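You operate a simulated robot arm through the tools that you are given. There is no shell and no other tool. Be economical: measure what you need, move in short steps, check, and stop when the job is done.

You are at the controls of a simulated two-armed robot. One attempt, no reset.

JOB
Screw the cap back on the white jug.
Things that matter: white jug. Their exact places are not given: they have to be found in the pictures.

The check looks at the end state, three seconds after you hand in, the way a careful person would. Anything else that was tipped, shoved, dropped, spilled or broken makes it a failure. Lids that push on must go on centred and level and be pressed home; caps that screw on are set level and turned clockwise until they are tight.

ROBOT AND FRAMES
Two 7-joint arms with two-finger parallel grippers on one trunk, on a base that drives. Base frame: it is fixed to the floor where the robot stands at the start and does not move with it; the origin is under the middle of the robot, x ahead of it, y to its left, z up. Readings come in mm, rad, newtons and seconds.
The left shoulder is at the start at [62, 198, 1129], the right one opposite. With the tool pointing down near the work surface each hand reaches from about 260 to 700 mm from the robot's upright axis, wherever it stands, measured 20 degrees to its own side. Payload 1.57 kg a hand.
The tool frame of a hand sits at the grasp point between the pads (the TCP): z along the fingers, y along the line on which they close. The tips reach 30 mm beyond it. The gripper opens to 110 mm. The fingers are 24 mm wide and 12 mm thick; the gripper's body (48 by 112 mm) begins 78 mm behind the TCP.
Orientation is that of the tool frame in the base frame, as [roll, pitch, yaw] about the fixed x, y, z axes, in that order (R = Rz(yaw) Ry(pitch) Rx(roll)). With the fingers straight down and closing along the base's y, the tool's x points along the base's -x, its y along +y and its z along -z.

CONTROLS
- The arms move only by the tool apply_moves. It takes "left_steps", "right_steps" or both (then of equal length, played together; a hand with none holds still); each is a list of rows, each a list of 3 entries, a list of its own where there are three numbers: the opening, from 0 (shut) to 1 (fully open), then the shift along the base's x, y, z in units of 150 mm (1.0 is 150 mm), then the turn, a rotation vector about the base's x, y, z in units of 60 degrees (1.0 is 60 degrees). In form: [[claw, [tx, ty, tz], [rx, ry, rz]], ...]. A call has 1 to 8 rows; each row is the pose to reach, as a shift and turn from the pose commanded when the call began. A call with a number of a shift or a turn outside -1 to 1 is refused whole. Rows are played at 5 a second. More than 50 mm and 0.15 rad between two rows, or a gripper value outside its range, and nothing of the call is played. A pose out of reach is approached as far as the arm can. The call stops where the force on the tool passes 40 N (or 10 N more than at its start, if that is more) or the arm is blocked; 0.2 s more then pass. Each finger travels about 72 mm/s and halts on what it meets, pressing with about 34 N; the grip force reading is that of the motor and also rises with nothing between the fingers. The clock runs only during rows and for 0.2 s after the last one: add rows that repeat a pose to give the fingers time. It gives the time, the measured TCP pose, the force on the tool (base axes), the opening and the grip force at its end, in the units of the frame above (readings bear some noise), with the torque about the TCP (base axes, N m) and any sound that the robot's microphone picked up.
- Cameras (640 x 400 px; columns grow to the right, rows downward): "scene" is now at [99.1, 16.3, 1699.4]; the picture's right is [0.21, -0.98, 0.00], its down [-0.84, -0.18, -0.51] and it looks along [0.49, 0.11, -0.86] (base axes); focal length 276 px, centre (320, 200). "left" rides on the left gripper at [70, -16, -141] in its tool frame; the picture's right is [0.23, 0.97, 0.00], its down [-0.85, 0.20, -0.48] and it looks along [-0.47, 0.11, 0.88] (tool axes); focal length 222 px, centre (320, 200). "right" rides on the right gripper at [70, 16, -141] in its tool frame; the picture's right is [-0.23, 0.97, 0.00], its down [-0.85, -0.20, -0.48] and it looks along [-0.47, -0.11, 0.88] (tool axes); focal length 222 px, centre (320, 200).
- get_image(camera): a new picture of that camera. The clock stands still meanwhile.
- lift_body(by): slides the trunk up (or, below 0, down) by that many mm; the arms and the scene camera ride with it, the base frame stays. It gives what a move gives, with no picture.
- roll_base(legs): drives the robot by 1 to 6 legs, each [ahead, left, turn to the left] in mm, mm and rad, along the robot's own axes; the way and the turn of a leg run together, so that a leg with both is an arc; at most 1500 mm and 3.142 rad a leg. The arms and the cameras ride along, it lands a little off, and it stops where it bumps. It gives what a move gives.
- pan_tilt(pan, tilt): turns the head with the scene camera to pan (to the left, within 1.501 rad either way) and tilt (down, from -0.506 to 1.204), counted from straight ahead of the robot. It gives what a move gives.
- locate(camera, pixels): for up to 12 pixels [column, row] of the newest picture of that camera ("zoom" is the newest enlarged one), the place [x, y, z] in the base frame of the surface seen there, good to about 2 mm. The clock stands still meanwhile.
- close_up(camera, box): a new picture of the part [left, top, right, bottom] of that camera's present view, enlarged. The clock stands still meanwhile.
- hand_in(): hands the job in; it is judged then, once.

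Go step by step. Measure first, check grasps and placings, and put right what went wrong. The budget is 80 turns and 62 pictures, counting those below and the enlarged ones. Unless the task says otherwise, let go and move clear before handing in, and close with one line.

The tools are called after ">>>" by a JSON object that holds its "method" and its "body". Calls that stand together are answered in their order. apply_moves: Moves the arms, as the interface text tells. Its arguments: {"type":"object","properties":{"left_steps":{"type":"array"},"right_steps":{"type":"array"}},"required":[]} The other tools are called the same way: lift_body (by) slides the trunk up or down; roll_base (legs) drives the base; pan_tilt (pan, tilt) turns the head that bears the scene camera; get_image (camera) takes a picture; locate (camera, pixels) gives the place of the surface under pixels of a picture; close_up (camera, box) takes an enlarged picture of a part of a camera's view; hand_in () hands the job in.

At the start:

```text
clock: 0.0
left_position: [509.0, 269.8, 1141.7]
left_tcp_rot: [3.141, -0.002, 3.14]
left_wrist_force: [0.1, -0.2, 0.5]
left_moment: [-0.03, 0.0, 0.03]
left_opening: 110.1
left_grip_force: 0.0
right_position: [362.3, -116.2, 1222.0]
right_tcp_rot: [3.14, -0.002, 3.142]
right_wrist_force: [-0.5, -0.7, 0.8]
right_moment: [0.0, -0.02, 0.02]
right_opening: 109.9
right_grip_force: 0.1
trunk travel left (down, up): [-725.0, 265.0]
robot x, y, heading: [-1.6, 0.2, 0.002]
head pan, tilt: [0.215, 1.038]
```

scene: 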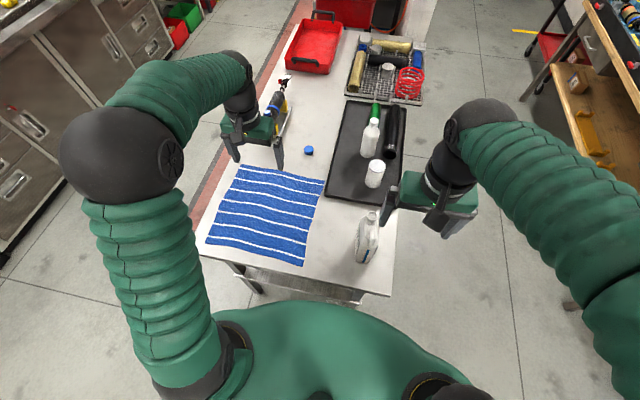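
right: 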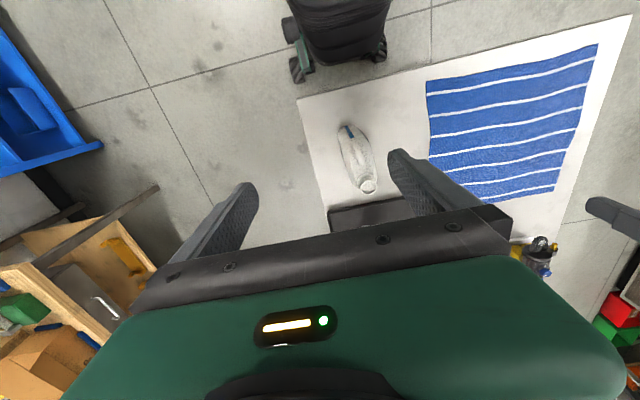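
left: 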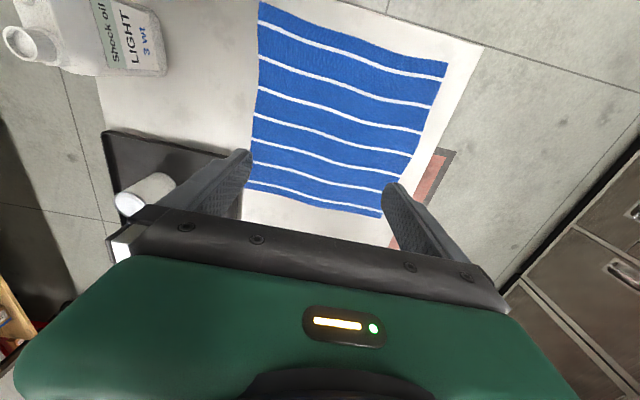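

The jug labelled "shock oil" seems to be at scene (367,237) with an open mouth, and a blue cap lies at (308,150). I'll enlarge both and measure.

>>> {"method": "close_up", "body": {"camera": "scene", "box": [260, 100, 420, 290]}}

>>> {"method": "locate", "body": {"camera": "scene", "pixels": [[308, 150], [308, 146], [308, 155], [371, 215], [367, 237], [362, 255], [345, 230], [320, 150], [300, 158], [373, 125], [374, 172], [385, 270]]}}

```text
2.11 times, centred on (340, 195) of scene
```

zoom: 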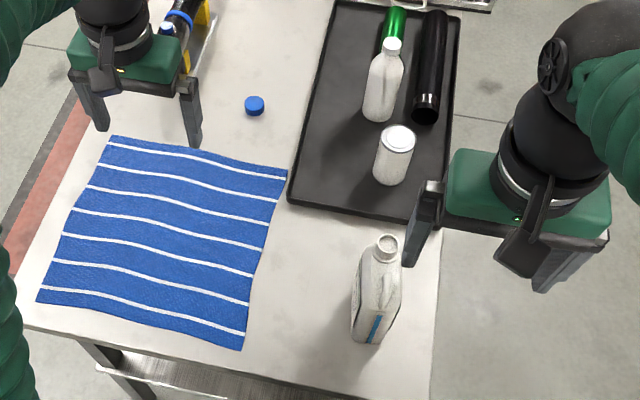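

```text
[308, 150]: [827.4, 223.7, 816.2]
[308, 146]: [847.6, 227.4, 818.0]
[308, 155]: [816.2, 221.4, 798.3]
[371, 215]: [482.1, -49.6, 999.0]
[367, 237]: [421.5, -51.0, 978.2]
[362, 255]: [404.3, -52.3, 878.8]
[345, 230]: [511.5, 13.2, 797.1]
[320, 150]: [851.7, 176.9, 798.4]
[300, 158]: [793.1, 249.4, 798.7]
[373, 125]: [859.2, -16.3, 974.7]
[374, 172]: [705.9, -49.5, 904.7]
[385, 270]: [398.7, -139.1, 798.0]
```

The table is at z≈798; the cap is near (835,224) and the jug neck near (482,-50). I'll enlarge each one for exact numbers.

>>> {"method": "close_up", "body": {"camera": "scene", "box": [292, 138, 324, 162]}}

```text
16.00 times, centred on (308, 150) of scene
```

zoom: 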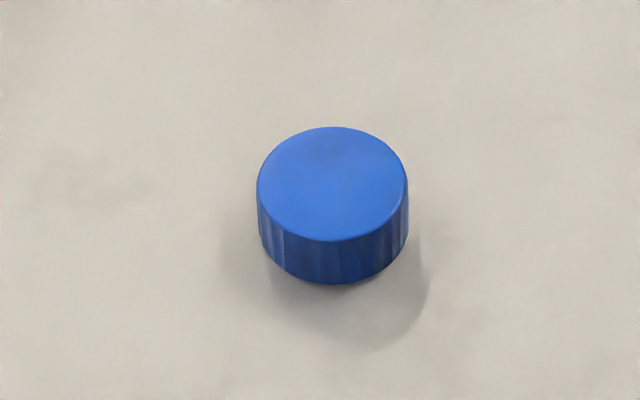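

The cap stands right side up with its open side down. I'll locate its top rim here.

>>> {"method": "locate", "body": {"camera": "zoom", "pixels": [[332, 183], [262, 183], [402, 183], [332, 131], [336, 236], [290, 150], [375, 150], [336, 275], [336, 300]]}}

>>> {"method": "close_up", "body": {"camera": "scene", "box": [336, 200, 400, 275]}}

```text
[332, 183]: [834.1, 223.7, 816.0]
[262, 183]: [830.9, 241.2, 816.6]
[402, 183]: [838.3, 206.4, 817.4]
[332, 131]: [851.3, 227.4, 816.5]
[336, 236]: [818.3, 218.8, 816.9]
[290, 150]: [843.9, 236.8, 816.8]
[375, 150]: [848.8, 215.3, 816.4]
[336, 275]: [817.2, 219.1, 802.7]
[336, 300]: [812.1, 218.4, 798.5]
```

```text
5.33 times, centred on (368, 238) of scene
```

zoom: 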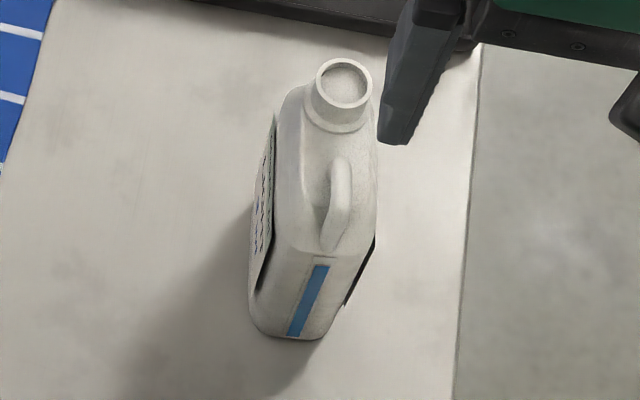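

The cap centre is (834.5, 223.5), top z 816.7, diameter about 36 mm. Next I'll measure the neck and body.

>>> {"method": "locate", "body": {"camera": "zoom", "pixels": [[318, 84], [370, 84], [344, 60], [344, 107], [345, 84], [335, 130], [300, 180], [340, 180], [325, 262], [370, 225], [285, 335], [254, 290]]}}

```text
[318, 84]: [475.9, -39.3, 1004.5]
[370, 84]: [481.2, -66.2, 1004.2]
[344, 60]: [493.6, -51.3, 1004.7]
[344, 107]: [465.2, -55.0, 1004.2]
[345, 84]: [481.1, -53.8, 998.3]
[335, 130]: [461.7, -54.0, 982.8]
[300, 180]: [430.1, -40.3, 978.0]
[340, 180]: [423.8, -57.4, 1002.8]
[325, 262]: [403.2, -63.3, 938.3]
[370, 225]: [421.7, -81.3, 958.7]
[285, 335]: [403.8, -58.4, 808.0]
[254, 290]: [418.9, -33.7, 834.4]
```

The neck centre is about (479, -53) with rim z 1004.5 and outside diameter about 29 mm. The cap is beyond the downward reach, so I need to see how far the base can drive forward toward the table's near edge.

>>> {"method": "pan_tilt", "body": {"pan": 0.0, "tilt": 1.204}}

>>> {"method": "get_image", "body": {"camera": "scene"}}

>>> {"method": "locate", "body": {"camera": "scene", "pixels": [[320, 300], [320, 330], [320, 370], [250, 250], [200, 250], [420, 250], [320, 260], [320, 280]]}}

```text
clock: 0.7
left_position: [509.8, 269.2, 1142.5]
left_tcp_rot: [-3.14, 0.0, 3.141]
left_wrist_force: [-0.2, 0.8, -0.5]
left_moment: [-0.03, 0.01, -0.03]
left_opening: 110.1
left_grip_force: 0.1
right_position: [363.1, -116.3, 1222.1]
right_tcp_rot: [3.141, -0.001, 3.141]
right_wrist_force: [-0.4, 0.0, 0.0]
right_moment: [0.0, -0.02, 0.02]
right_opening: 110.0
right_grip_force: 0.0
trunk travel left (down, up): [-725.0, 265.0]
robot x, y, heading: [0.4, 2.1, -0.001]
head pan, tilt: [0.0, 1.201]
```

```text
55 pictures are left
```

scene: 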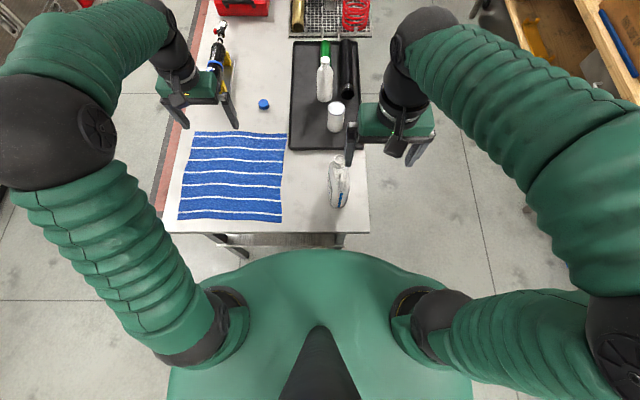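

```text
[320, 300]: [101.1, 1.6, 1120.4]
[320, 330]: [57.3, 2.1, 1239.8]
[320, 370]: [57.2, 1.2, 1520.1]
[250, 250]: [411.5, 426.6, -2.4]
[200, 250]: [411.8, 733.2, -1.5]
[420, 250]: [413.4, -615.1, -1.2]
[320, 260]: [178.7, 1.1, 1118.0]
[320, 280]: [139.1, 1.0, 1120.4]
```

The chest reaches x≈200 at z 1118, and the cap at (263,104) is about 100–150 mm too far for a vertical grasp. I'll measure the table's near edge and sides before deciding on a drive.

>>> {"method": "locate", "body": {"camera": "scene", "pixels": [[180, 231], [280, 232], [360, 232], [369, 200], [369, 232], [170, 200], [225, 238], [240, 253], [330, 240], [230, 60], [222, 35], [40, 200]]}}

```text
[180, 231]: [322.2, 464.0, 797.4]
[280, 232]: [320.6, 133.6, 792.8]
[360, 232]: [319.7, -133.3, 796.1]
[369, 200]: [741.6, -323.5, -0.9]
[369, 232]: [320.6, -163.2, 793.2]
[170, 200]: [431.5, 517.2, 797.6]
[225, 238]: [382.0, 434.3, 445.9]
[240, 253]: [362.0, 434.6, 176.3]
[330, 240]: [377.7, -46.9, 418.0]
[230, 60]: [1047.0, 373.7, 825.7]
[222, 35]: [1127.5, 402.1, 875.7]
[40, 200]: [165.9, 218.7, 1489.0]
```

The table's near edge is at x=320 and the legs at x≈362, so a short forward drive is fine. I'll drive 80 mm, then reach for the cap with a modest forward tilt of the left hand.

>>> {"method": "roll_base", "body": {"legs": [[80, 0, 0]]}}

```text
clock: 1.8
left_position: [579.0, 269.9, 1145.2]
left_tcp_rot: [3.141, 0.008, -3.141]
left_wrist_force: [-0.1, -0.2, 0.8]
left_moment: [0.0, 0.0, 0.03]
left_opening: 109.9
left_grip_force: 0.0
right_position: [433.4, -117.2, 1225.4]
right_tcp_rot: [-3.141, 0.007, -3.141]
right_wrist_force: [0.0, 0.1, -0.2]
right_moment: [-0.01, -0.03, 0.02]
right_opening: 109.7
right_grip_force: 0.0
trunk travel left (down, up): [-725.0, 265.0]
robot x, y, heading: [80.1, 2.6, -0.0]
head pan, tilt: [0.0, 1.201]
```

The drive was clean. I'll move the left hand toward the cap, adding a tilt of about 20°.

>>> {"method": "apply_moves", "body": {"left_steps": [[1, [0.2, -0.06, -0.2], [0, -0.08, 0]], [1, [0.4, -0.12, -0.35], [0, -0.16, 0]], [1, [0.6, -0.18, -0.5], [0, -0.24, 0]], [1, [0.8, -0.25, -0.65], [0, -0.3, 0]], [1, [1.0, -0.307, -0.8], [0, -0.333, 0]], [1, [1.0, -0.307, -0.95], [0, -0.333, 0]]]}}

```text
clock: 3.2
left_position: [739.3, 223.8, 999.9]
left_tcp_rot: [3.141, 0.35, -3.14]
left_wrist_force: [0.1, -0.6, -0.9]
left_moment: [0.01, -0.01, -0.02]
left_opening: 110.2
left_grip_force: 0.2
right_position: [442.1, -116.2, 1223.0]
right_tcp_rot: [-3.141, -0.001, -3.139]
right_wrist_force: [0.3, 0.5, -0.7]
right_moment: [0.0, -0.04, -0.02]
right_opening: 110.1
right_grip_force: 0.0
trunk travel left (down, up): [-725.0, 265.0]
robot x, y, heading: [77.6, 1.8, 0.002]
head pan, tilt: [0.0, 1.201]
```

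The left hand is at (739,224,1000), tilted 20° forward. I'll advance over the cap at z≈880 and then look.

>>> {"method": "apply_moves", "body": {"left_steps": [[1, [0.2, 0, -0.15], [0, 0, 0]], [1, [0.4, 0, -0.3], [0, 0, 0]], [1, [0.57, 0, -0.45], [0, 0, 0]], [1, [0.57, 0, -0.7], [0, 0, 0]], [1, [0.57, 0, -0.8], [0, 0, 0]], [1, [0.57, 0, -0.8], [0, 0, 0]]]}}

>>> {"method": "get_image", "body": {"camera": "left"}}

>>> {"method": "get_image", "body": {"camera": "scene"}}

```text
clock: 4.6
left_position: [821.8, 224.2, 879.5]
left_tcp_rot: [-3.141, 0.348, -3.14]
left_wrist_force: [-0.7, 0.1, -0.1]
left_moment: [0.04, 0.05, 0.02]
left_opening: 110.1
left_grip_force: 0.0
right_position: [440.7, -115.6, 1224.0]
right_tcp_rot: [-3.141, -0.001, -3.139]
right_wrist_force: [0.2, 0.2, 0.8]
right_moment: [-0.02, 0.03, -0.02]
right_opening: 110.2
right_grip_force: 0.1
trunk travel left (down, up): [-725.0, 265.0]
robot x, y, heading: [78.0, 2.1, 0.001]
head pan, tilt: [0.0, 1.201]
```

```text
54 pictures are left
```

left: 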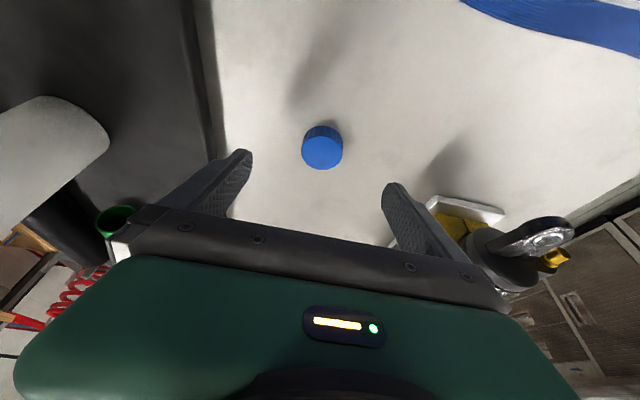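

```text
53 pictures are left
```

scene: 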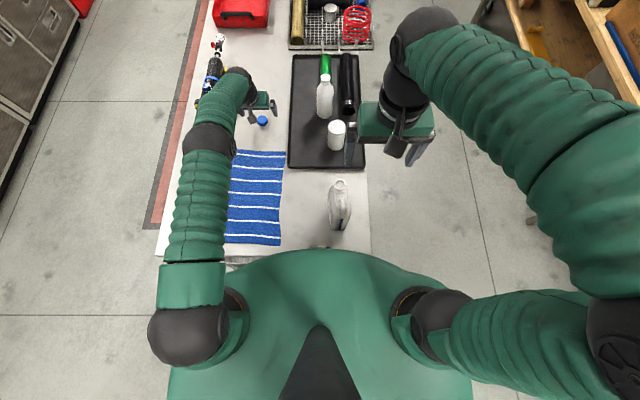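

The cap is well inside the finger plane and the arm has margin left. I'll try bringing the tool vertical here, at TCP x≈834.

>>> {"method": "apply_moves", "body": {"left_steps": [[1, [0.03, 0, 0.05], [0, 0.1, 0]], [1, [0.05, 0, 0.05], [0, 0.2, 0]], [1, [0.08, 0, 0.05], [0, 0.333, 0]], [1, [0.08, 0, 0.05], [0, 0.333, 0]], [1, [0.08, 0, 0.05], [0, 0.333, 0]]]}}

```text
clock: 5.8
left_position: [758.0, 221.6, 898.8]
left_tcp_rot: [3.141, 0.0, -3.138]
left_wrist_force: [0.1, -0.8, 0.1]
left_moment: [0.01, -0.01, -0.02]
left_opening: 110.2
left_grip_force: 0.1
left hand out of reach, approached as far as the arm can: row 1, 2, 3, 4, 5
right_position: [440.3, -116.1, 1223.2]
right_tcp_rot: [3.141, 0.003, -3.14]
right_wrist_force: [0.2, -0.3, -0.1]
right_moment: [-0.05, 0.0, 0.0]
right_opening: 110.1
right_grip_force: 0.1
trunk travel left (down, up): [-725.0, 265.0]
robot x, y, heading: [78.7, -2.4, 0.003]
head pan, tilt: [0.0, 1.201]
```

Vertical reach ends at x≈758, so I'll tilt forward 20° again and pick the cap that way.

>>> {"method": "apply_moves", "body": {"left_steps": [[1, [0, 0, 0], [0, -0.11, 0]], [1, [0, 0, 0], [0, -0.22, 0]], [1, [0, 0, 0], [0, -0.333, 0]], [1, [0, 0, 0], [0, -0.333, 0]], [1, [0, 0, 0], [0, -0.333, 0]]]}}

```text
clock: 7.0
left_position: [756.4, 222.0, 898.5]
left_tcp_rot: [-3.142, 0.349, -3.14]
left_wrist_force: [-0.6, -1.2, -0.4]
left_moment: [0.01, 0.0, 0.01]
left_opening: 109.8
left_grip_force: 0.0
right_position: [441.2, -115.9, 1223.4]
right_tcp_rot: [-3.14, -0.001, -3.138]
right_wrist_force: [0.2, 0.8, -0.1]
right_moment: [-0.02, 0.01, -0.01]
right_opening: 109.8
right_grip_force: 0.1
trunk travel left (down, up): [-725.0, 265.0]
robot x, y, heading: [80.5, -0.1, 0.006]
head pan, tilt: [0.0, 1.201]
```

The commanded pose follows the reached one, so I go from (756,222,898) to over the cap, then down to z 833.

>>> {"method": "apply_moves", "body": {"left_steps": [[0.7, [0.23, 0.01, 0], [0, 0, 0]], [0.7, [0.457, 0.01, 0], [0, 0, 0]], [0.7, [0.457, 0.01, -0.2], [0, 0, 0]], [0.7, [0.457, 0.01, -0.35], [0, 0, 0]], [0.7, [0.457, 0.01, -0.43], [0, 0, 0]], [0.7, [0.457, 0.01, -0.43], [0, 0, 0]]]}}

>>> {"method": "get_image", "body": {"camera": "left"}}

```text
clock: 8.4
left_position: [823.4, 223.9, 834.1]
left_tcp_rot: [3.141, 0.349, -3.14]
left_wrist_force: [0.2, 0.0, -0.1]
left_moment: [-0.02, -0.03, 0.0]
left_opening: 77.2
left_grip_force: 0.1
left hand out of reach, approached as far as the arm can: row 5, 6
right_position: [440.0, -116.5, 1223.7]
right_tcp_rot: [-3.14, 0.0, -3.14]
right_wrist_force: [0.2, 0.3, -0.8]
right_moment: [-0.02, -0.05, 0.01]
right_opening: 110.3
right_grip_force: 0.1
trunk travel left (down, up): [-725.0, 265.0]
robot x, y, heading: [79.8, -1.5, 0.001]
head pan, tilt: [0.0, 1.201]
```

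```text
52 pictures are left
```

left: 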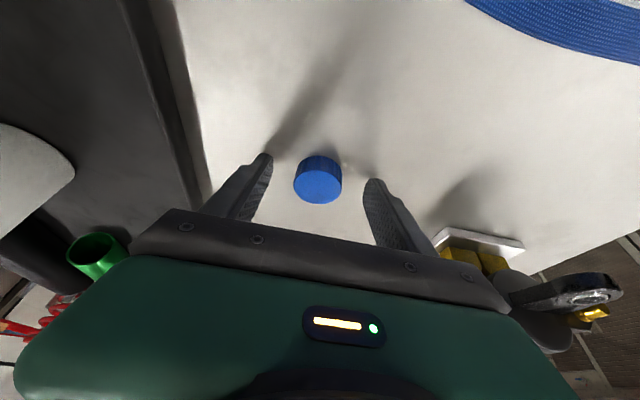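

The pads straddle the cap at (318,180) and the pad tips reach about z 806, which is enough. I'll close on it and lift slightly.

>>> {"method": "apply_moves", "body": {"left_steps": [[0.2, [0, 0, 0], [0, 0, 0]], [0.2, [0, 0, 0], [0, 0, 0]], [0.1, [0, 0, 0], [0, 0, 0]], [0, [0, 0, 0], [0, 0, 0]], [0, [0, 0, 0], [0, 0, 0]], [0, [-0.02, 0, 0.1], [0, 0, 0]], [0, [-0.05, 0, 0.3], [0, 0, 0]], [0, [-0.05, 0, 0.5], [0, 0, 0]]]}}

>>> {"method": "get_image", "body": {"camera": "left"}}

```text
clock: 10.2
left_position: [812.8, 222.8, 909.7]
left_tcp_rot: [3.141, 0.349, -3.141]
left_wrist_force: [-0.1, 0.4, 1.0]
left_moment: [0.02, 0.02, -0.01]
left_opening: 36.3
left_grip_force: 34.2
right_position: [440.5, -118.4, 1222.7]
right_tcp_rot: [3.14, 0.0, -3.14]
right_wrist_force: [0.8, 0.3, -0.7]
right_moment: [-0.01, 0.0, 0.01]
right_opening: 109.8
right_grip_force: 0.1
trunk travel left (down, up): [-725.0, 265.0]
robot x, y, heading: [78.7, -2.3, -0.0]
head pan, tilt: [0.0, 1.201]
```

```text
51 pictures are left
```

left: 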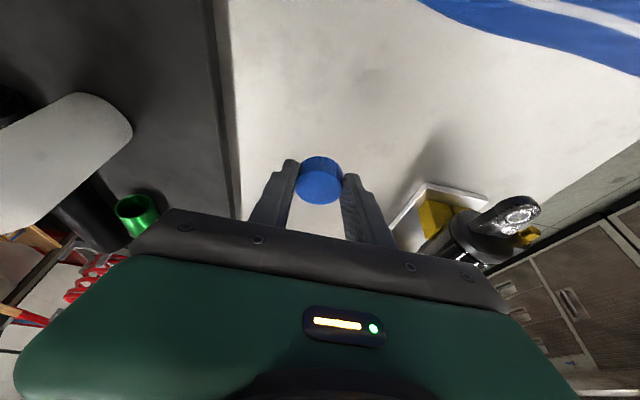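

The cap is held (opening 36.3, grip 34 N). I'll lift it higher, then back the base off so the right hand has room to hold the jug from the near side.

>>> {"method": "apply_moves", "body": {"left_steps": [[0, [0, 0, 0.25], [0, 0, 0]], [0, [-0.1, 0, 0.5], [0, 0, 0]], [0, [-0.2, 0, 0.75], [0, 0, 0]], [0, [-0.3, 0, 1.0], [0, 0, 0]], [0, [-0.5, 0, 1.0], [0, 0, 0]]]}}

>>> {"method": "roll_base", "body": {"legs": [[-200, -60, 0]]}}

>>> {"method": "pan_tilt", "body": {"pan": -0.05, "tilt": 0.95}}

>>> {"method": "get_image", "body": {"camera": "scene"}}

```text
clock: 11.4
left_position: [737.0, 223.8, 1060.0]
left_tcp_rot: [3.141, 0.352, -3.14]
left_wrist_force: [-0.7, -0.6, -0.3]
left_moment: [0.01, 0.0, 0.02]
left_opening: 36.5
left_grip_force: 33.6
right_position: [440.1, -115.9, 1224.7]
right_tcp_rot: [-3.14, 0.002, -3.139]
right_wrist_force: [-0.5, 0.2, 0.0]
right_moment: [0.02, -0.01, -0.04]
right_opening: 110.1
right_grip_force: 0.1
trunk travel left (down, up): [-725.0, 265.0]
robot x, y, heading: [76.6, 0.9, -0.002]
head pan, tilt: [0.0, 1.201]
```

```text
clock: 13.0
left_position: [540.1, 163.9, 1057.0]
left_tcp_rot: [-3.14, 0.345, -3.139]
left_wrist_force: [0.0, -0.3, -0.6]
left_moment: [0.0, 0.01, 0.02]
left_opening: 36.7
left_grip_force: 33.8
right_position: [243.5, -175.7, 1221.5]
right_tcp_rot: [-3.141, -0.003, 3.141]
right_wrist_force: [0.6, -0.1, -0.8]
right_moment: [0.02, 0.02, 0.03]
right_opening: 110.0
right_grip_force: 0.0
trunk travel left (down, up): [-725.0, 265.0]
robot x, y, heading: [-125.4, -58.1, 0.001]
head pan, tilt: [0.0, 1.201]
```

```text
clock: 13.8
left_position: [535.9, 161.8, 1059.8]
left_tcp_rot: [-3.141, 0.351, 3.141]
left_wrist_force: [0.5, -0.1, -0.6]
left_moment: [0.01, 0.02, -0.01]
left_opening: 36.7
left_grip_force: 34.2
right_position: [237.9, -176.9, 1224.5]
right_tcp_rot: [3.141, 0.002, 3.141]
right_wrist_force: [-0.8, 0.1, -0.1]
right_moment: [0.01, -0.01, 0.02]
right_opening: 110.0
right_grip_force: 0.1
trunk travel left (down, up): [-725.0, 265.0]
robot x, y, heading: [-122.4, -61.5, -0.003]
head pan, tilt: [-0.051, 0.949]
```

```text
50 pictures are left
```

scene: 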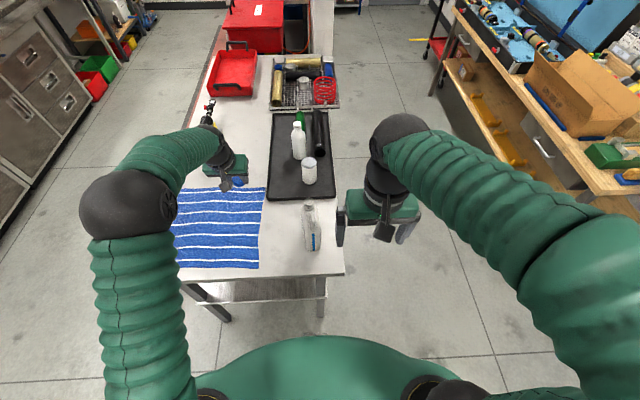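

The jug stands clear at (311,225). I'll now bring the right hand behind the jug, tilting it forward to 30° below horizontal.

>>> {"method": "apply_moves", "body": {"right_steps": [[1, [0.02, 0.1, -0.1], [0, -0.125, 0]], [1, [0.04, 0.2, -0.2], [0, -0.25, 0]], [1, [0.06, 0.3, -0.3], [0, -0.375, 0]], [1, [0.08, 0.4, -0.4], [0, -0.5, 0]], [1, [0.1, 0.5, -0.5], [0, -0.625, 0]], [1, [0.12, 0.6, -0.6], [0, -0.75, 0]], [1, [0.16, 0.7, -0.7], [0, -0.875, 0]], [1, [0.2, 0.8, -0.8], [0, -1.0, 0]]]}}

>>> {"method": "get_image", "body": {"camera": "right"}}

>>> {"method": "get_image", "body": {"camera": "scene"}}

```text
clock: 15.8
left_position: [534.8, 163.1, 1060.0]
left_tcp_rot: [3.141, 0.357, 3.139]
left_wrist_force: [-0.3, -0.7, -0.2]
left_moment: [-0.02, 0.0, 0.0]
left_opening: 36.6
left_grip_force: 33.9
right_position: [316.2, -35.8, 1169.7]
right_tcp_rot: [2.765, 1.051, 2.734]
right_wrist_force: [-0.6, -0.2, -0.4]
right_moment: [0.0, -0.03, 0.03]
right_opening: 110.1
right_grip_force: 0.1
right hand out of reach, approached as far as the arm can: row 6, 7, 8
trunk travel left (down, up): [-725.0, 265.0]
robot x, y, heading: [-130.3, -59.2, -0.003]
head pan, tilt: [-0.051, 0.949]
stopped in row 8 (right hand): the arm was blocked; the commanded pose is now the measured one
```

```text
49 pictures are left
```

right: 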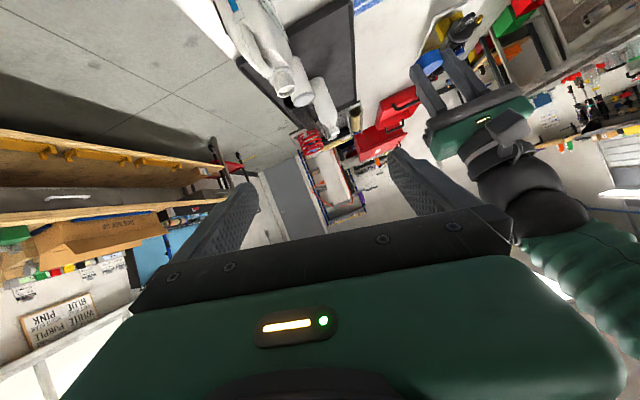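

```text
48 pictures are left
```

scene: 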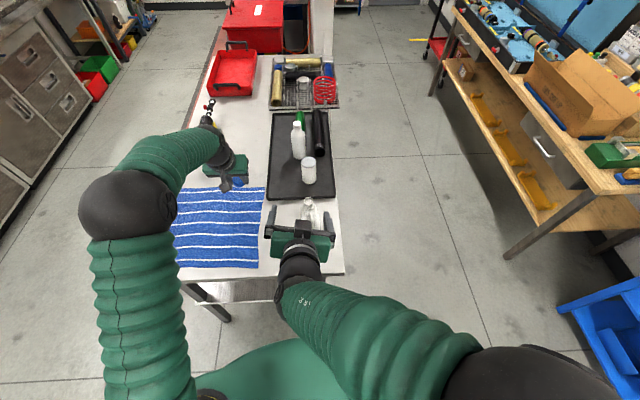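

The right arm is folded too tightly at this distance. I'll shift the base 45 mm back and 140 mm right so that the right hand has room and the left still reaches the neck.

>>> {"method": "roll_base", "body": {"legs": [[-45, -140, 0]]}}

```text
clock: 17.2
left_position: [490.4, 39.3, 1058.3]
left_tcp_rot: [-3.129, 0.352, -3.133]
left_wrist_force: [0.2, 0.2, 0.5]
left_moment: [-0.08, 0.01, -0.04]
left_opening: 36.3
left_grip_force: 34.4
right_position: [275.2, -153.7, 1171.5]
right_tcp_rot: [2.802, 1.064, 2.772]
right_wrist_force: [0.9, 0.3, 0.6]
right_moment: [-0.04, 0.08, 0.01]
right_opening: 110.2
right_grip_force: 0.0
trunk travel left (down, up): [-725.0, 265.0]
robot x, y, heading: [-165.5, -199.6, -0.0]
head pan, tilt: [-0.051, 0.949]
```

The base landed at (-166,-200). I'll square up the right hand by removing about 10° of roll, and bring it behind the jug at y≈-57.

>>> {"method": "apply_moves", "body": {"right_steps": [[1, [0, 0.15, -0.1], [-0.04, 0, 0.02]], [1, [0, 0.3, -0.25], [-0.08, 0, 0.04]], [1, [0, 0.45, -0.4], [-0.12, 0, 0.06]], [1, [0, 0.6, -0.6], [-0.149, 0, 0.077]], [1, [0, 0.645, -0.8], [-0.149, 0, 0.077]], [1, [0, 0.645, -0.8], [-0.149, 0, 0.077]]]}}

>>> {"method": "get_image", "body": {"camera": "right"}}

>>> {"method": "get_image", "body": {"camera": "scene"}}

```text
clock: 18.8
left_position: [488.4, 31.6, 1058.2]
left_tcp_rot: [-3.14, 0.355, -3.136]
left_wrist_force: [0.3, 0.7, 0.7]
left_moment: [-0.04, -0.03, -0.01]
left_opening: 36.7
left_grip_force: 34.0
right_position: [270.0, -141.2, 1184.5]
right_tcp_rot: [2.847, 1.093, 2.803]
right_wrist_force: [-0.1, 0.9, 0.1]
right_moment: [-0.03, 0.03, -0.09]
right_opening: 109.9
right_grip_force: 0.0
right hand out of reach, approached as far as the arm can: row 2, 3, 4, 5, 6
trunk travel left (down, up): [-725.0, 265.0]
robot x, y, heading: [-166.8, -200.5, 0.001]
head pan, tilt: [-0.051, 0.949]
stopped in row 6 (right hand): the arm was blocked; the commanded pose is now the measured one
```

```text
47 pictures are left
```

right: 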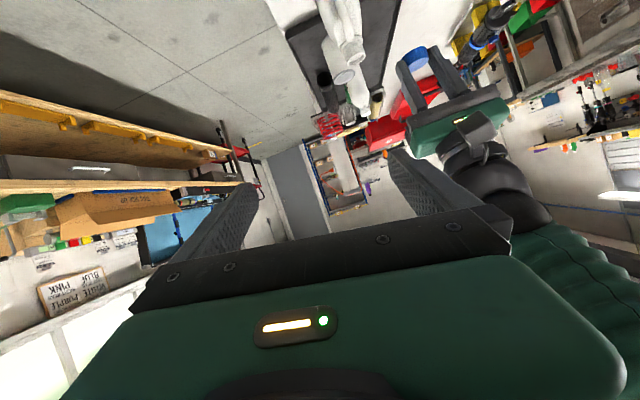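

```text
46 pictures are left
```

scene: 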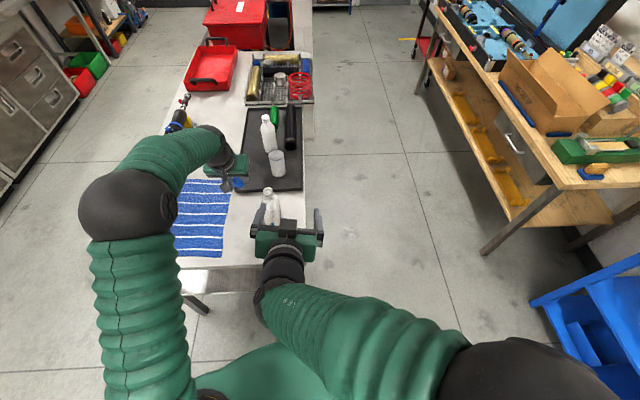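

The right wrist is still too close to the trunk, so the hand must first go forward. It is above the jug at z 1184, so I'll move to x≈345, y≈-57 and then lower.

>>> {"method": "apply_moves", "body": {"right_steps": [[1, [0.25, 0.05, 0], [0, 0, 0]], [1, [0.5, 0.1, 0], [-0.03, 0, 0.015]], [1, [0.5, 0.3, 0], [-0.06, 0, 0.03]], [1, [0.5, 0.5, -0.1], [-0.1, 0, 0.05]], [1, [0.5, 0.56, -0.3], [-0.13, 0, 0.065]], [1, [0.5, 0.56, -0.5], [-0.13, 0, 0.065]], [1, [0.5, 0.56, -0.7], [-0.13, 0, 0.065]]]}}

```text
clock: 20.6
left_position: [486.5, 25.2, 1060.4]
left_tcp_rot: [3.137, 0.355, -3.138]
left_wrist_force: [0.6, 0.0, -0.7]
left_moment: [0.04, -0.01, -0.01]
left_opening: 36.3
left_grip_force: 33.8
right_position: [298.1, -133.5, 1205.8]
right_tcp_rot: [2.951, 1.112, 2.952]
right_wrist_force: [0.8, 0.5, 0.6]
right_moment: [0.0, -0.04, -0.01]
right_opening: 110.0
right_grip_force: 0.1
right hand out of reach, approached as far as the arm can: row 2, 3, 4, 5, 6, 7
trunk travel left (down, up): [-725.0, 265.0]
robot x, y, heading: [-164.9, -196.5, 0.004]
head pan, tilt: [-0.051, 0.949]
stopped in row 7 (right hand): the arm was blocked; the commanded pose is now the measured one
```

The tilted pose isn't being reached in this arm configuration. I'll go out to the right side of the jug, where the arm is extended, then come down and around.

>>> {"method": "apply_moves", "body": {"right_steps": [[1, [0.15, -0.2, 0], [0, 0.02, 0]], [1, [0.3, -0.4, 0], [0, 0.04, 0]], [1, [0.45, -0.6, -0.05], [-0.02, 0.06, 0]], [1, [0.6, -0.8, -0.15], [-0.04, 0.06, 0.01]], [1, [0.8, -0.85, -0.3], [-0.06, 0.06, 0.02]], [1, [0.9, -0.85, -0.5], [-0.08, 0.06, 0.02]], [1, [0.9, -0.85, -0.7], [-0.08, 0.06, 0.02]]]}}

```text
clock: 22.2
left_position: [486.4, 23.7, 1062.4]
left_tcp_rot: [3.136, 0.357, -3.138]
left_wrist_force: [-0.7, -0.4, 0.5]
left_moment: [-0.02, 0.02, 0.03]
left_opening: 36.3
left_grip_force: 34.4
right_position: [398.2, -282.7, 1159.1]
right_tcp_rot: [-3.126, 1.059, -3.13]
right_wrist_force: [0.3, 0.2, 0.5]
right_moment: [0.0, 0.04, -0.01]
right_opening: 110.2
right_grip_force: 0.1
right hand out of reach, approached as far as the arm can: row 5, 6, 7
trunk travel left (down, up): [-725.0, 265.0]
robot x, y, heading: [-166.2, -195.7, 0.008]
head pan, tilt: [-0.051, 0.949]
```

At (398,-283,1159) the orientation is exact, but a 60° tilt cannot go lower. I'll lower the trunk 100 mm and use a 40° tilt, which is still enough to grip the jug's upper rear.

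>>> {"method": "apply_moves", "body": {"right_steps": [[1, [0, 0, 0], [0, 0.11, 0]], [1, [0, 0, -0.1], [0, 0.22, 0]], [1, [0, 0, -0.3], [0, 0.333, 0]], [1, [0, 0, -0.6], [0, 0.333, 0]], [1, [0, 0, -0.9], [0, 0.333, 0]], [1, [0, 0, -0.9], [0, 0.333, 0]]]}}

```text
clock: 23.6
left_position: [485.9, 24.2, 1063.1]
left_tcp_rot: [3.138, 0.354, -3.139]
left_wrist_force: [0.7, 0.1, 0.1]
left_moment: [0.02, 0.01, 0.02]
left_opening: 36.6
left_grip_force: 33.7
right_position: [346.3, -288.3, 1093.0]
right_tcp_rot: [-3.133, 0.709, -3.133]
right_wrist_force: [0.2, 0.2, -0.8]
right_moment: [-0.01, 0.01, 0.0]
right_opening: 110.1
right_grip_force: 0.1
right hand out of reach, approached as far as the arm can: row 3, 4, 5, 6
trunk travel left (down, up): [-725.0, 265.0]
robot x, y, heading: [-170.6, -199.1, -0.001]
head pan, tilt: [-0.051, 0.949]
```

The wrist limit moves with shoulder height, so lowering the trunk is the remedy. I'll first raise the left hand and then lower the trunk 200 mm; the right hand hangs beside the table.

>>> {"method": "apply_moves", "body": {"left_steps": [[0, [0, 0.1, 0.25], [0, 0, 0]], [0, [0, 0.2, 0.5], [0, 0, 0]], [0, [0, 0.3, 0.75], [0, 0, 0]], [0, [0, 0.4, 1.0], [0, 0, 0]], [0, [0, 0.4, 1.0], [0, 0, 0]]]}}

>>> {"method": "lift_body", "body": {"by": -150}}

>>> {"method": "get_image", "body": {"camera": "scene"}}

```text
clock: 24.8
left_position: [487.2, 86.4, 1213.8]
left_tcp_rot: [3.139, 0.355, -3.139]
left_wrist_force: [-0.5, 0.2, -0.1]
left_moment: [-0.02, -0.01, -0.01]
left_opening: 36.8
left_grip_force: 34.5
right_position: [346.8, -287.6, 1094.0]
right_tcp_rot: [-3.134, 0.709, -3.134]
right_wrist_force: [0.5, -0.7, 0.8]
right_moment: [-0.03, 0.01, 0.0]
right_opening: 109.9
right_grip_force: 0.0
trunk travel left (down, up): [-725.0, 265.0]
robot x, y, heading: [-166.5, -197.7, 0.001]
head pan, tilt: [-0.051, 0.949]
```

```text
clock: 26.5
left_position: [486.2, 84.5, 1063.3]
left_tcp_rot: [3.138, 0.356, -3.137]
left_wrist_force: [-0.8, -0.4, -0.4]
left_moment: [0.0, -0.01, -0.01]
left_opening: 36.9
left_grip_force: 34.3
right_position: [354.2, -283.2, 977.3]
right_tcp_rot: [3.052, 0.765, 3.076]
right_wrist_force: [0.0, 0.4, 0.1]
right_moment: [-0.01, 0.02, -0.01]
right_opening: 110.1
right_grip_force: 0.1
trunk travel left (down, up): [-575.0, 415.0]
robot x, y, heading: [-166.5, -200.0, 0.003]
head pan, tilt: [-0.051, 0.949]
```

```text
45 pictures are left
```

scene: 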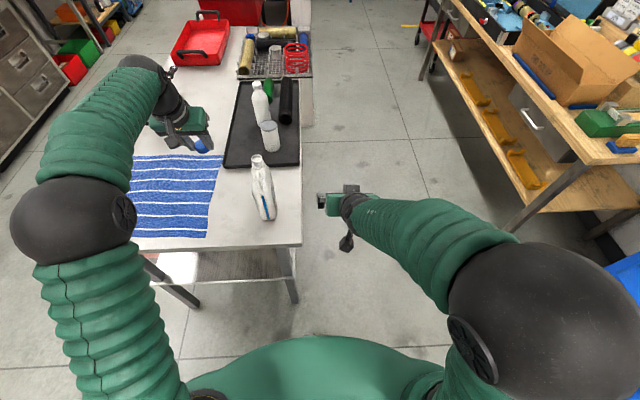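

The right hand is at (354,-283,977), slightly rolled. The jug is clearly visible with its label side at (257,160)–(265,215). I'll square the right hand and see whether it can move freely to z 950.

>>> {"method": "apply_moves", "body": {"right_steps": [[1, [0, 0.05, -0.05], [-0.03, -0.05, 0]], [1, [-0.05, 0.15, -0.1], [-0.062, -0.1, 0]], [1, [-0.1, 0.3, -0.18], [-0.062, -0.1, 0]], [1, [-0.15, 0.5, -0.18], [-0.062, -0.1, 0]], [1, [-0.2, 0.7, -0.18], [-0.062, -0.1, 0]], [1, [-0.2, 0.7, -0.18], [-0.062, -0.1, 0]]]}}

>>> {"method": "get_image", "body": {"camera": "right"}}

```text
clock: 27.3
left_position: [485.0, 84.3, 1061.9]
left_tcp_rot: [3.137, 0.356, -3.14]
left_wrist_force: [0.0, 0.2, 0.2]
left_moment: [-0.01, 0.04, -0.03]
left_opening: 36.6
left_grip_force: 33.7
right_position: [343.8, -338.6, 976.4]
right_tcp_rot: [3.122, 0.863, 2.917]
right_wrist_force: [0.6, -1.1, 0.1]
right_moment: [0.01, 0.01, 0.01]
right_opening: 110.0
right_grip_force: 0.1
right hand out of reach, approached as far as the arm can: row 1, 2, 3
trunk travel left (down, up): [-575.0, 415.0]
robot x, y, heading: [-167.7, -201.2, -0.001]
head pan, tilt: [-0.051, 0.949]
stopped in row 3 (right hand): the arm was blocked; the commanded pose is now the measured one
```

```text
44 pictures are left
```

right: 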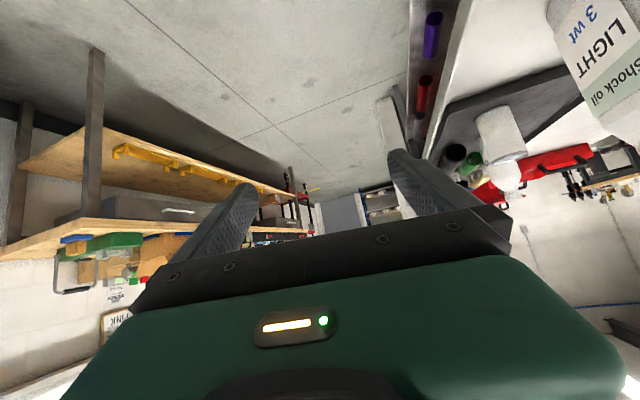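

The right hand is blocked because the 40–50° tilt forces the forearm too steep. A 25° tilt will still keep it clear of a vertical left hand, so I'll raise and un-tilt the right hand in the free space beside the table.

>>> {"method": "apply_moves", "body": {"right_steps": [[1, [0, 0, 0.15], [0, 0.05, 0.03]], [1, [0, 0, 0.3], [0, 0.12, 0.08]], [1, [0, 0.05, 0.5], [0, 0.2, 0.12]], [1, [0, 0.1, 0.7], [0, 0.28, 0.16]], [1, [0, 0.2, 0.9], [0, 0.36, 0.2]], [1, [0, 0.3, 1.0], [0, 0.42, 0.2]], [1, [0, 0.4, 1.0], [0, 0.42, 0.2]], [1, [0, 0.4, 1.0], [0, 0.42, 0.2]]]}}

```text
clock: 29.1
left_position: [485.2, 82.6, 1064.5]
left_tcp_rot: [3.136, 0.356, -3.139]
left_wrist_force: [0.2, -0.3, 0.0]
left_moment: [0.02, 0.0, 0.0]
left_opening: 36.6
left_grip_force: 34.2
right_position: [345.1, -285.6, 1138.4]
right_tcp_rot: [3.083, 0.431, 3.125]
right_wrist_force: [-0.1, 0.2, -0.8]
right_moment: [0.0, 0.0, 0.02]
right_opening: 109.9
right_grip_force: 0.1
right hand out of reach, approached as far as the arm can: row 2
trunk travel left (down, up): [-575.0, 415.0]
robot x, y, heading: [-164.1, -200.6, -0.002]
head pan, tilt: [-0.051, 0.949]
```

The right hand is free again at (345,-286,1138) with a 25° tilt. I'll drive 55 mm forward, then remeasure the neck and cap together.

>>> {"method": "roll_base", "body": {"legs": [[55, 0, 0]]}}

>>> {"method": "close_up", "body": {"camera": "scene", "box": [180, 120, 308, 200]}}

```text
clock: 30.1
left_position: [536.8, 84.4, 1066.3]
left_tcp_rot: [3.136, 0.361, -3.138]
left_wrist_force: [0.4, 1.7, 0.1]
left_moment: [0.01, 0.04, -0.03]
left_opening: 36.6
left_grip_force: 33.6
right_position: [392.2, -276.6, 1140.7]
right_tcp_rot: [3.077, 0.435, 3.138]
right_wrist_force: [-1.2, 0.7, 0.3]
right_moment: [-0.07, -0.03, -0.07]
right_opening: 110.0
right_grip_force: 0.0
trunk travel left (down, up): [-575.0, 415.0]
robot x, y, heading: [-111.7, -197.5, 0.003]
head pan, tilt: [-0.051, 0.949]
```

```text
5.00 times, centred on (244, 160) of scene
```

zoom: 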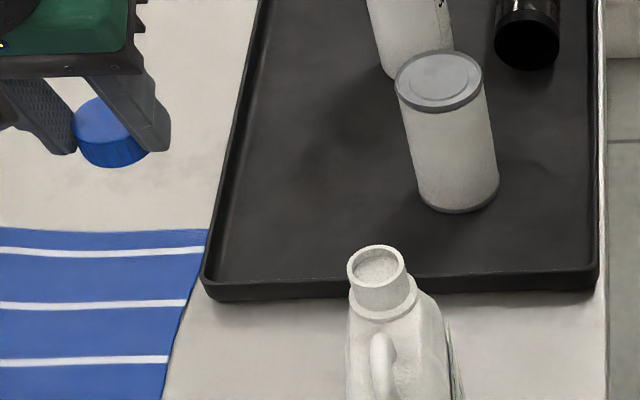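

>>> {"method": "locate", "body": {"camera": "zoom", "pixels": [[350, 267], [403, 267], [377, 247], [380, 287], [376, 267], [385, 310], [415, 290], [75, 122], [100, 108], [112, 165], [95, 158], [382, 340]]}}

```text
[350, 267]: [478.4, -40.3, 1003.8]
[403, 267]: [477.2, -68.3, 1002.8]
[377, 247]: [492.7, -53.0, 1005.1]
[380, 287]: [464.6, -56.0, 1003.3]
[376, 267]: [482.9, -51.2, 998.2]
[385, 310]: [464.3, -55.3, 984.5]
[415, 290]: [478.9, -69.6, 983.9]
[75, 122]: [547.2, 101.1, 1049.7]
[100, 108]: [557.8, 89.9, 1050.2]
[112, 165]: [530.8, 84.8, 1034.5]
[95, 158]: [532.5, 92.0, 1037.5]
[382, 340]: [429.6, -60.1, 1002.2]
```

The neck centre is (478.5,-53.8) with rim z 1004, and the cap centre in hand is TCP +(11.5,0). I'll carry it over the neck at z≈1062.

>>> {"method": "apply_moves", "body": {"left_steps": [[0, [-0.1, -0.2, 0.05], [0, 0, 0]], [0, [-0.2, -0.4, 0.05], [0, 0, 0]], [0, [-0.3, -0.6, 0.05], [0, 0, 0]], [0, [-0.4, -0.8, 0.0], [0, 0, 0]], [0, [-0.464, -0.921, -0.03], [0, 0, 0]], [0, [-0.464, -0.921, -0.03], [0, 0, 0]]]}}

>>> {"method": "close_up", "body": {"camera": "scene", "box": [208, 130, 304, 190]}}

>>> {"method": "get_image", "body": {"camera": "left"}}

```text
clock: 31.5
left_position: [470.1, -53.6, 1059.0]
left_tcp_rot: [3.136, 0.358, -3.139]
left_wrist_force: [-0.3, -0.5, 0.6]
left_moment: [0.01, 0.01, -0.01]
left_opening: 36.7
left_grip_force: 34.3
right_position: [397.1, -279.3, 1138.2]
right_tcp_rot: [3.077, 0.43, 3.136]
right_wrist_force: [0.4, 0.2, 0.5]
right_moment: [0.0, 0.03, 0.01]
right_opening: 109.8
right_grip_force: 0.1
trunk travel left (down, up): [-575.0, 415.0]
robot x, y, heading: [-113.5, -196.1, 0.007]
head pan, tilt: [-0.051, 0.949]
```

```text
6.67 times, centred on (256, 160) of scene
```

zoom: 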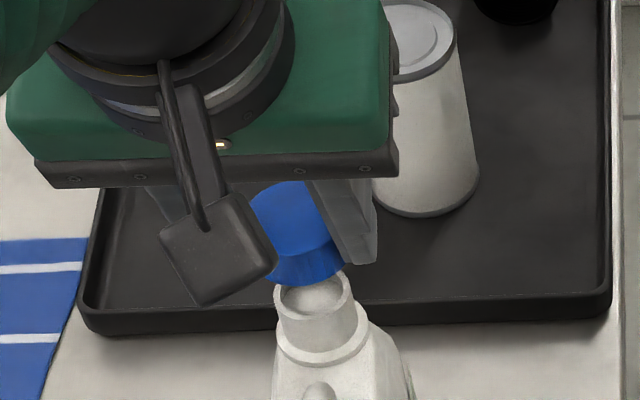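

```text
41 pictures are left
```

left: 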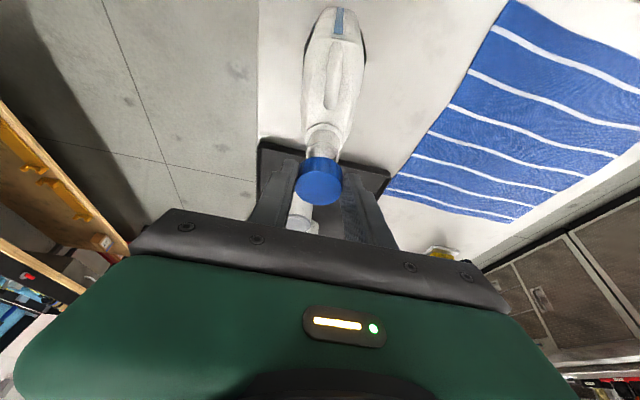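

The cap hangs above the neck; I'll measure its present centre from the zoom picture.

>>> {"method": "locate", "body": {"camera": "zoom", "pixels": [[305, 283], [305, 265], [290, 245], [275, 200], [340, 272], [335, 255], [318, 345], [345, 285], [295, 310]]}}

>>> {"method": "close_up", "body": {"camera": "left", "box": [270, 110, 370, 220]}}

```text
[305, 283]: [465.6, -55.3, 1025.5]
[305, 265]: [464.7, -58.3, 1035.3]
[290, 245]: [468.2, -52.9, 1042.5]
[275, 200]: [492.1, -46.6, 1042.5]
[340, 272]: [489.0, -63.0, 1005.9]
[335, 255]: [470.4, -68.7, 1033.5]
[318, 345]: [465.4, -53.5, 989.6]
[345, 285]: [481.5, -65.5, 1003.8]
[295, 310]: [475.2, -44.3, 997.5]
```

```text
3.64 times, centred on (320, 165) of left
```

zoom: 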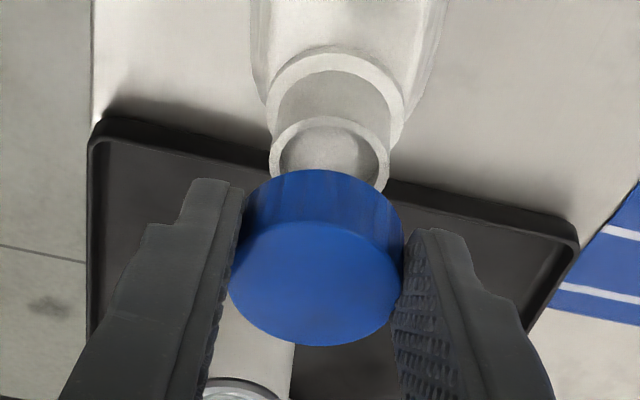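

>>> {"method": "locate", "body": {"camera": "zoom", "pixels": [[234, 275], [400, 278], [315, 343], [318, 225], [316, 285], [275, 165], [384, 165], [330, 119], [330, 174], [245, 210], [400, 215]]}}

```text
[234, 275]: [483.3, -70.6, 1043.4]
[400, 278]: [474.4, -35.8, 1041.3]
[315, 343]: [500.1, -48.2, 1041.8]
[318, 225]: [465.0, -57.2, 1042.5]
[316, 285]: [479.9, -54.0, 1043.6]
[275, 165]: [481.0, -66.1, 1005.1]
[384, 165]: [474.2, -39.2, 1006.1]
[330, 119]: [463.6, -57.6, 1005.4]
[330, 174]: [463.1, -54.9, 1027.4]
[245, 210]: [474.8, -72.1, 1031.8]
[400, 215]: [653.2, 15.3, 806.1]
```

The cap centre is about (481.3,-53.2) and level, against the neck at (478.4,-53.5). I'll shift x by -2.8 and descend gently to first contact.

>>> {"method": "apply_moves", "body": {"left_steps": [[0, [-0.018, -0.002, 0], [0, 0, 0]], [0, [-0.018, -0.002, -0.07], [0, 0, 0]], [0, [-0.018, -0.002, -0.11], [0, 0, 0]], [0, [-0.018, -0.002, -0.13], [0, 0, 0]], [0, [-0.018, -0.002, -0.143], [0, 0, 0]], [0, [-0.018, -0.002, -0.15], [0, 0, 0]]]}}

```text
clock: 32.9
left_position: [467.7, -54.8, 1037.2]
left_tcp_rot: [3.136, 0.358, -3.137]
left_wrist_force: [-0.3, 0.5, 2.1]
left_moment: [-0.02, 0.02, -0.02]
left_opening: 36.4
left_grip_force: 33.8
right_position: [397.2, -277.4, 1141.1]
right_tcp_rot: [3.078, 0.431, 3.139]
right_wrist_force: [-0.5, 0.2, 0.3]
right_moment: [0.01, 0.02, -0.02]
right_opening: 109.9
right_grip_force: 0.0
trunk travel left (down, up): [-575.0, 415.0]
robot x, y, heading: [-115.2, -196.0, -0.001]
head pan, tilt: [-0.051, 0.949]
```

A small upward force of 2 N shows first contact at TCP z 1037. I'll look closely.

>>> {"method": "close_up", "body": {"camera": "left", "box": [270, 110, 370, 220]}}

>>> {"method": "close_up", "body": {"camera": "scene", "box": [224, 140, 288, 180]}}

```text
3.64 times, centred on (320, 165) of left
```

zoom: 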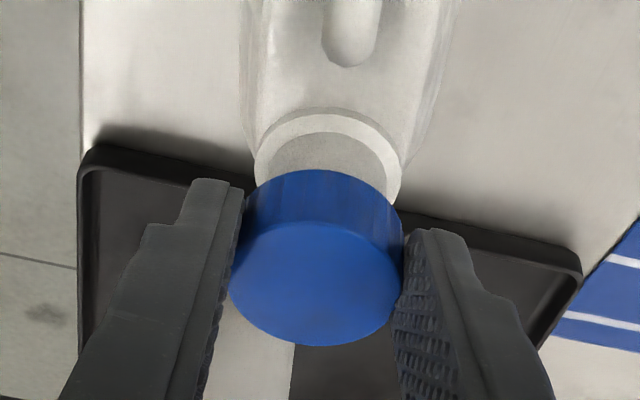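

```text
10.00 times, centred on (256, 160) of scene
```

zoom: 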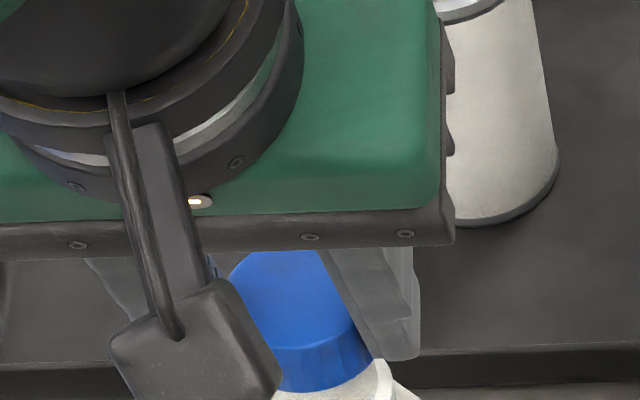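

The cap sits centred and level on the neck rim. I'll turn 45° clockwise about the cap axis with slight downward pressure to catch the thread, watching the moment.

>>> {"method": "apply_moves", "body": {"left_steps": [[0, [0.0006, 0.0097, -0.004], [0, 0, -0.125]], [0, [0.0025, 0.0191, -0.006], [0, 0, -0.25]], [0, [0.0056, 0.0283, -0.008], [0, 0, -0.375]], [0, [0.0099, 0.037, -0.01], [0, 0, -0.5]], [0, [0.0153, 0.0451, -0.012], [0, 0, -0.625]], [0, [0.0217, 0.0523, -0.014], [0, 0, -0.75]], [0, [0.0217, 0.0523, -0.014], [0, 0, -0.75]]]}}

>>> {"method": "get_image", "body": {"camera": "left"}}

>>> {"method": "close_up", "body": {"camera": "scene", "box": [208, 130, 304, 190]}}

```text
clock: 34.5
left_position: [467.7, -48.5, 1037.3]
left_tcp_rot: [3.134, 0.358, 2.357]
left_wrist_force: [-3.3, -1.6, 19.9]
left_moment: [0.06, 0.05, 0.01]
left_opening: 36.7
left_grip_force: 33.9
right_position: [394.7, -279.1, 1141.1]
right_tcp_rot: [3.074, 0.433, 3.135]
right_wrist_force: [1.1, 0.3, 0.0]
right_moment: [0.0, -0.03, -0.01]
right_opening: 110.0
right_grip_force: 0.0
trunk travel left (down, up): [-575.0, 415.0]
robot x, y, heading: [-112.3, -199.0, 0.002]
head pan, tilt: [-0.051, 0.949]
```

```text
37 pictures are left
```

left: 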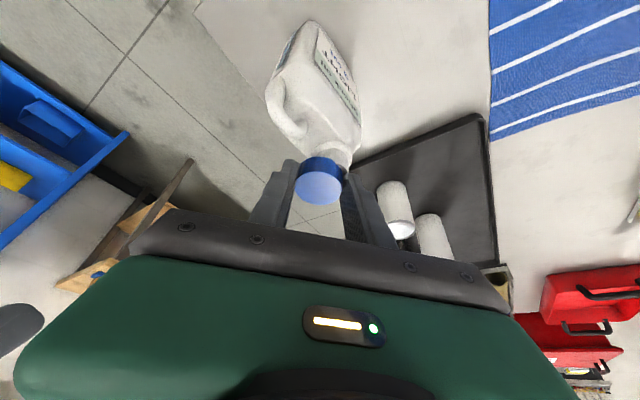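

```text
6.67 times, centred on (256, 160) of scene
```

zoom: 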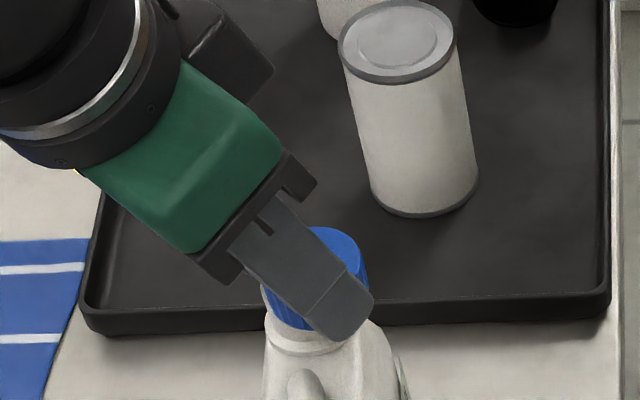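

The force is now 20 N but the cap hasn't gone lower, and the TCP suggests it may have drifted 2–3 mm. I'll measure the cap's centre and level.

>>> {"method": "close_up", "body": {"camera": "left", "box": [270, 110, 370, 220]}}

>>> {"method": "locate", "body": {"camera": "zoom", "pixels": [[233, 278], [403, 278], [315, 343], [318, 225], [316, 285], [250, 245], [380, 245], [330, 180]]}}

```text
3.64 times, centred on (320, 165) of left
```

zoom: 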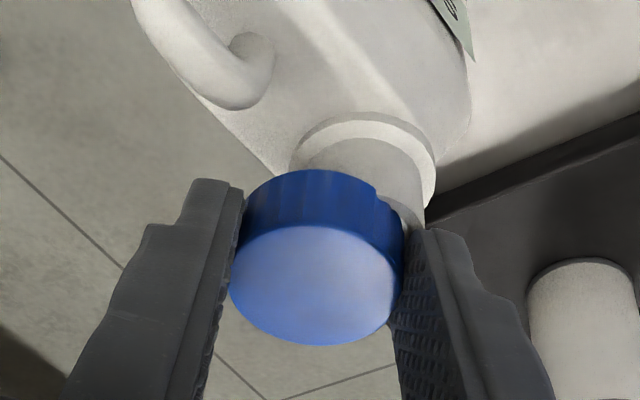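

```text
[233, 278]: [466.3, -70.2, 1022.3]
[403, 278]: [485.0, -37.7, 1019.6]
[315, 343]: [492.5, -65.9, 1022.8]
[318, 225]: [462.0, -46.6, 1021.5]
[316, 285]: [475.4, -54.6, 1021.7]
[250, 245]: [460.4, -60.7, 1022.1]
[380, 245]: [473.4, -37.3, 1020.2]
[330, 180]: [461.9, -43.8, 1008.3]
```

The cap now looks shifted left of the neck: the neck flange is at column ~365 and the cap at ~318. I'll locate the flange to see whether the cap or the jug moved.

>>> {"method": "locate", "body": {"camera": "zoom", "pixels": [[294, 160], [434, 185], [365, 116], [310, 155], [420, 175], [365, 135], [405, 210], [415, 222], [260, 70]]}}

>>> {"method": "close_up", "body": {"camera": "scene", "box": [208, 130, 304, 230]}}

```text
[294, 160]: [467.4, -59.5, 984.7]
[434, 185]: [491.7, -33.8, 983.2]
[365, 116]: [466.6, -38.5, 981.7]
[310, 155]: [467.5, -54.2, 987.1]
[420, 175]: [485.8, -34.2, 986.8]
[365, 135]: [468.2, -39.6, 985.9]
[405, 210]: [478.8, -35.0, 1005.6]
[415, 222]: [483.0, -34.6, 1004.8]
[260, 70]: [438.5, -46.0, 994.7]
```

```text
4.00 times, centred on (256, 180) of scene
```

zoom: 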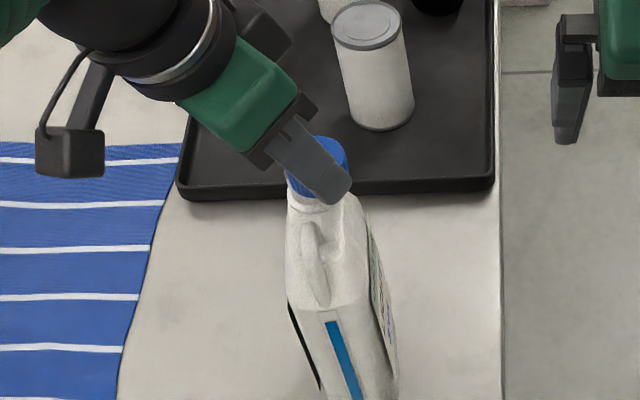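

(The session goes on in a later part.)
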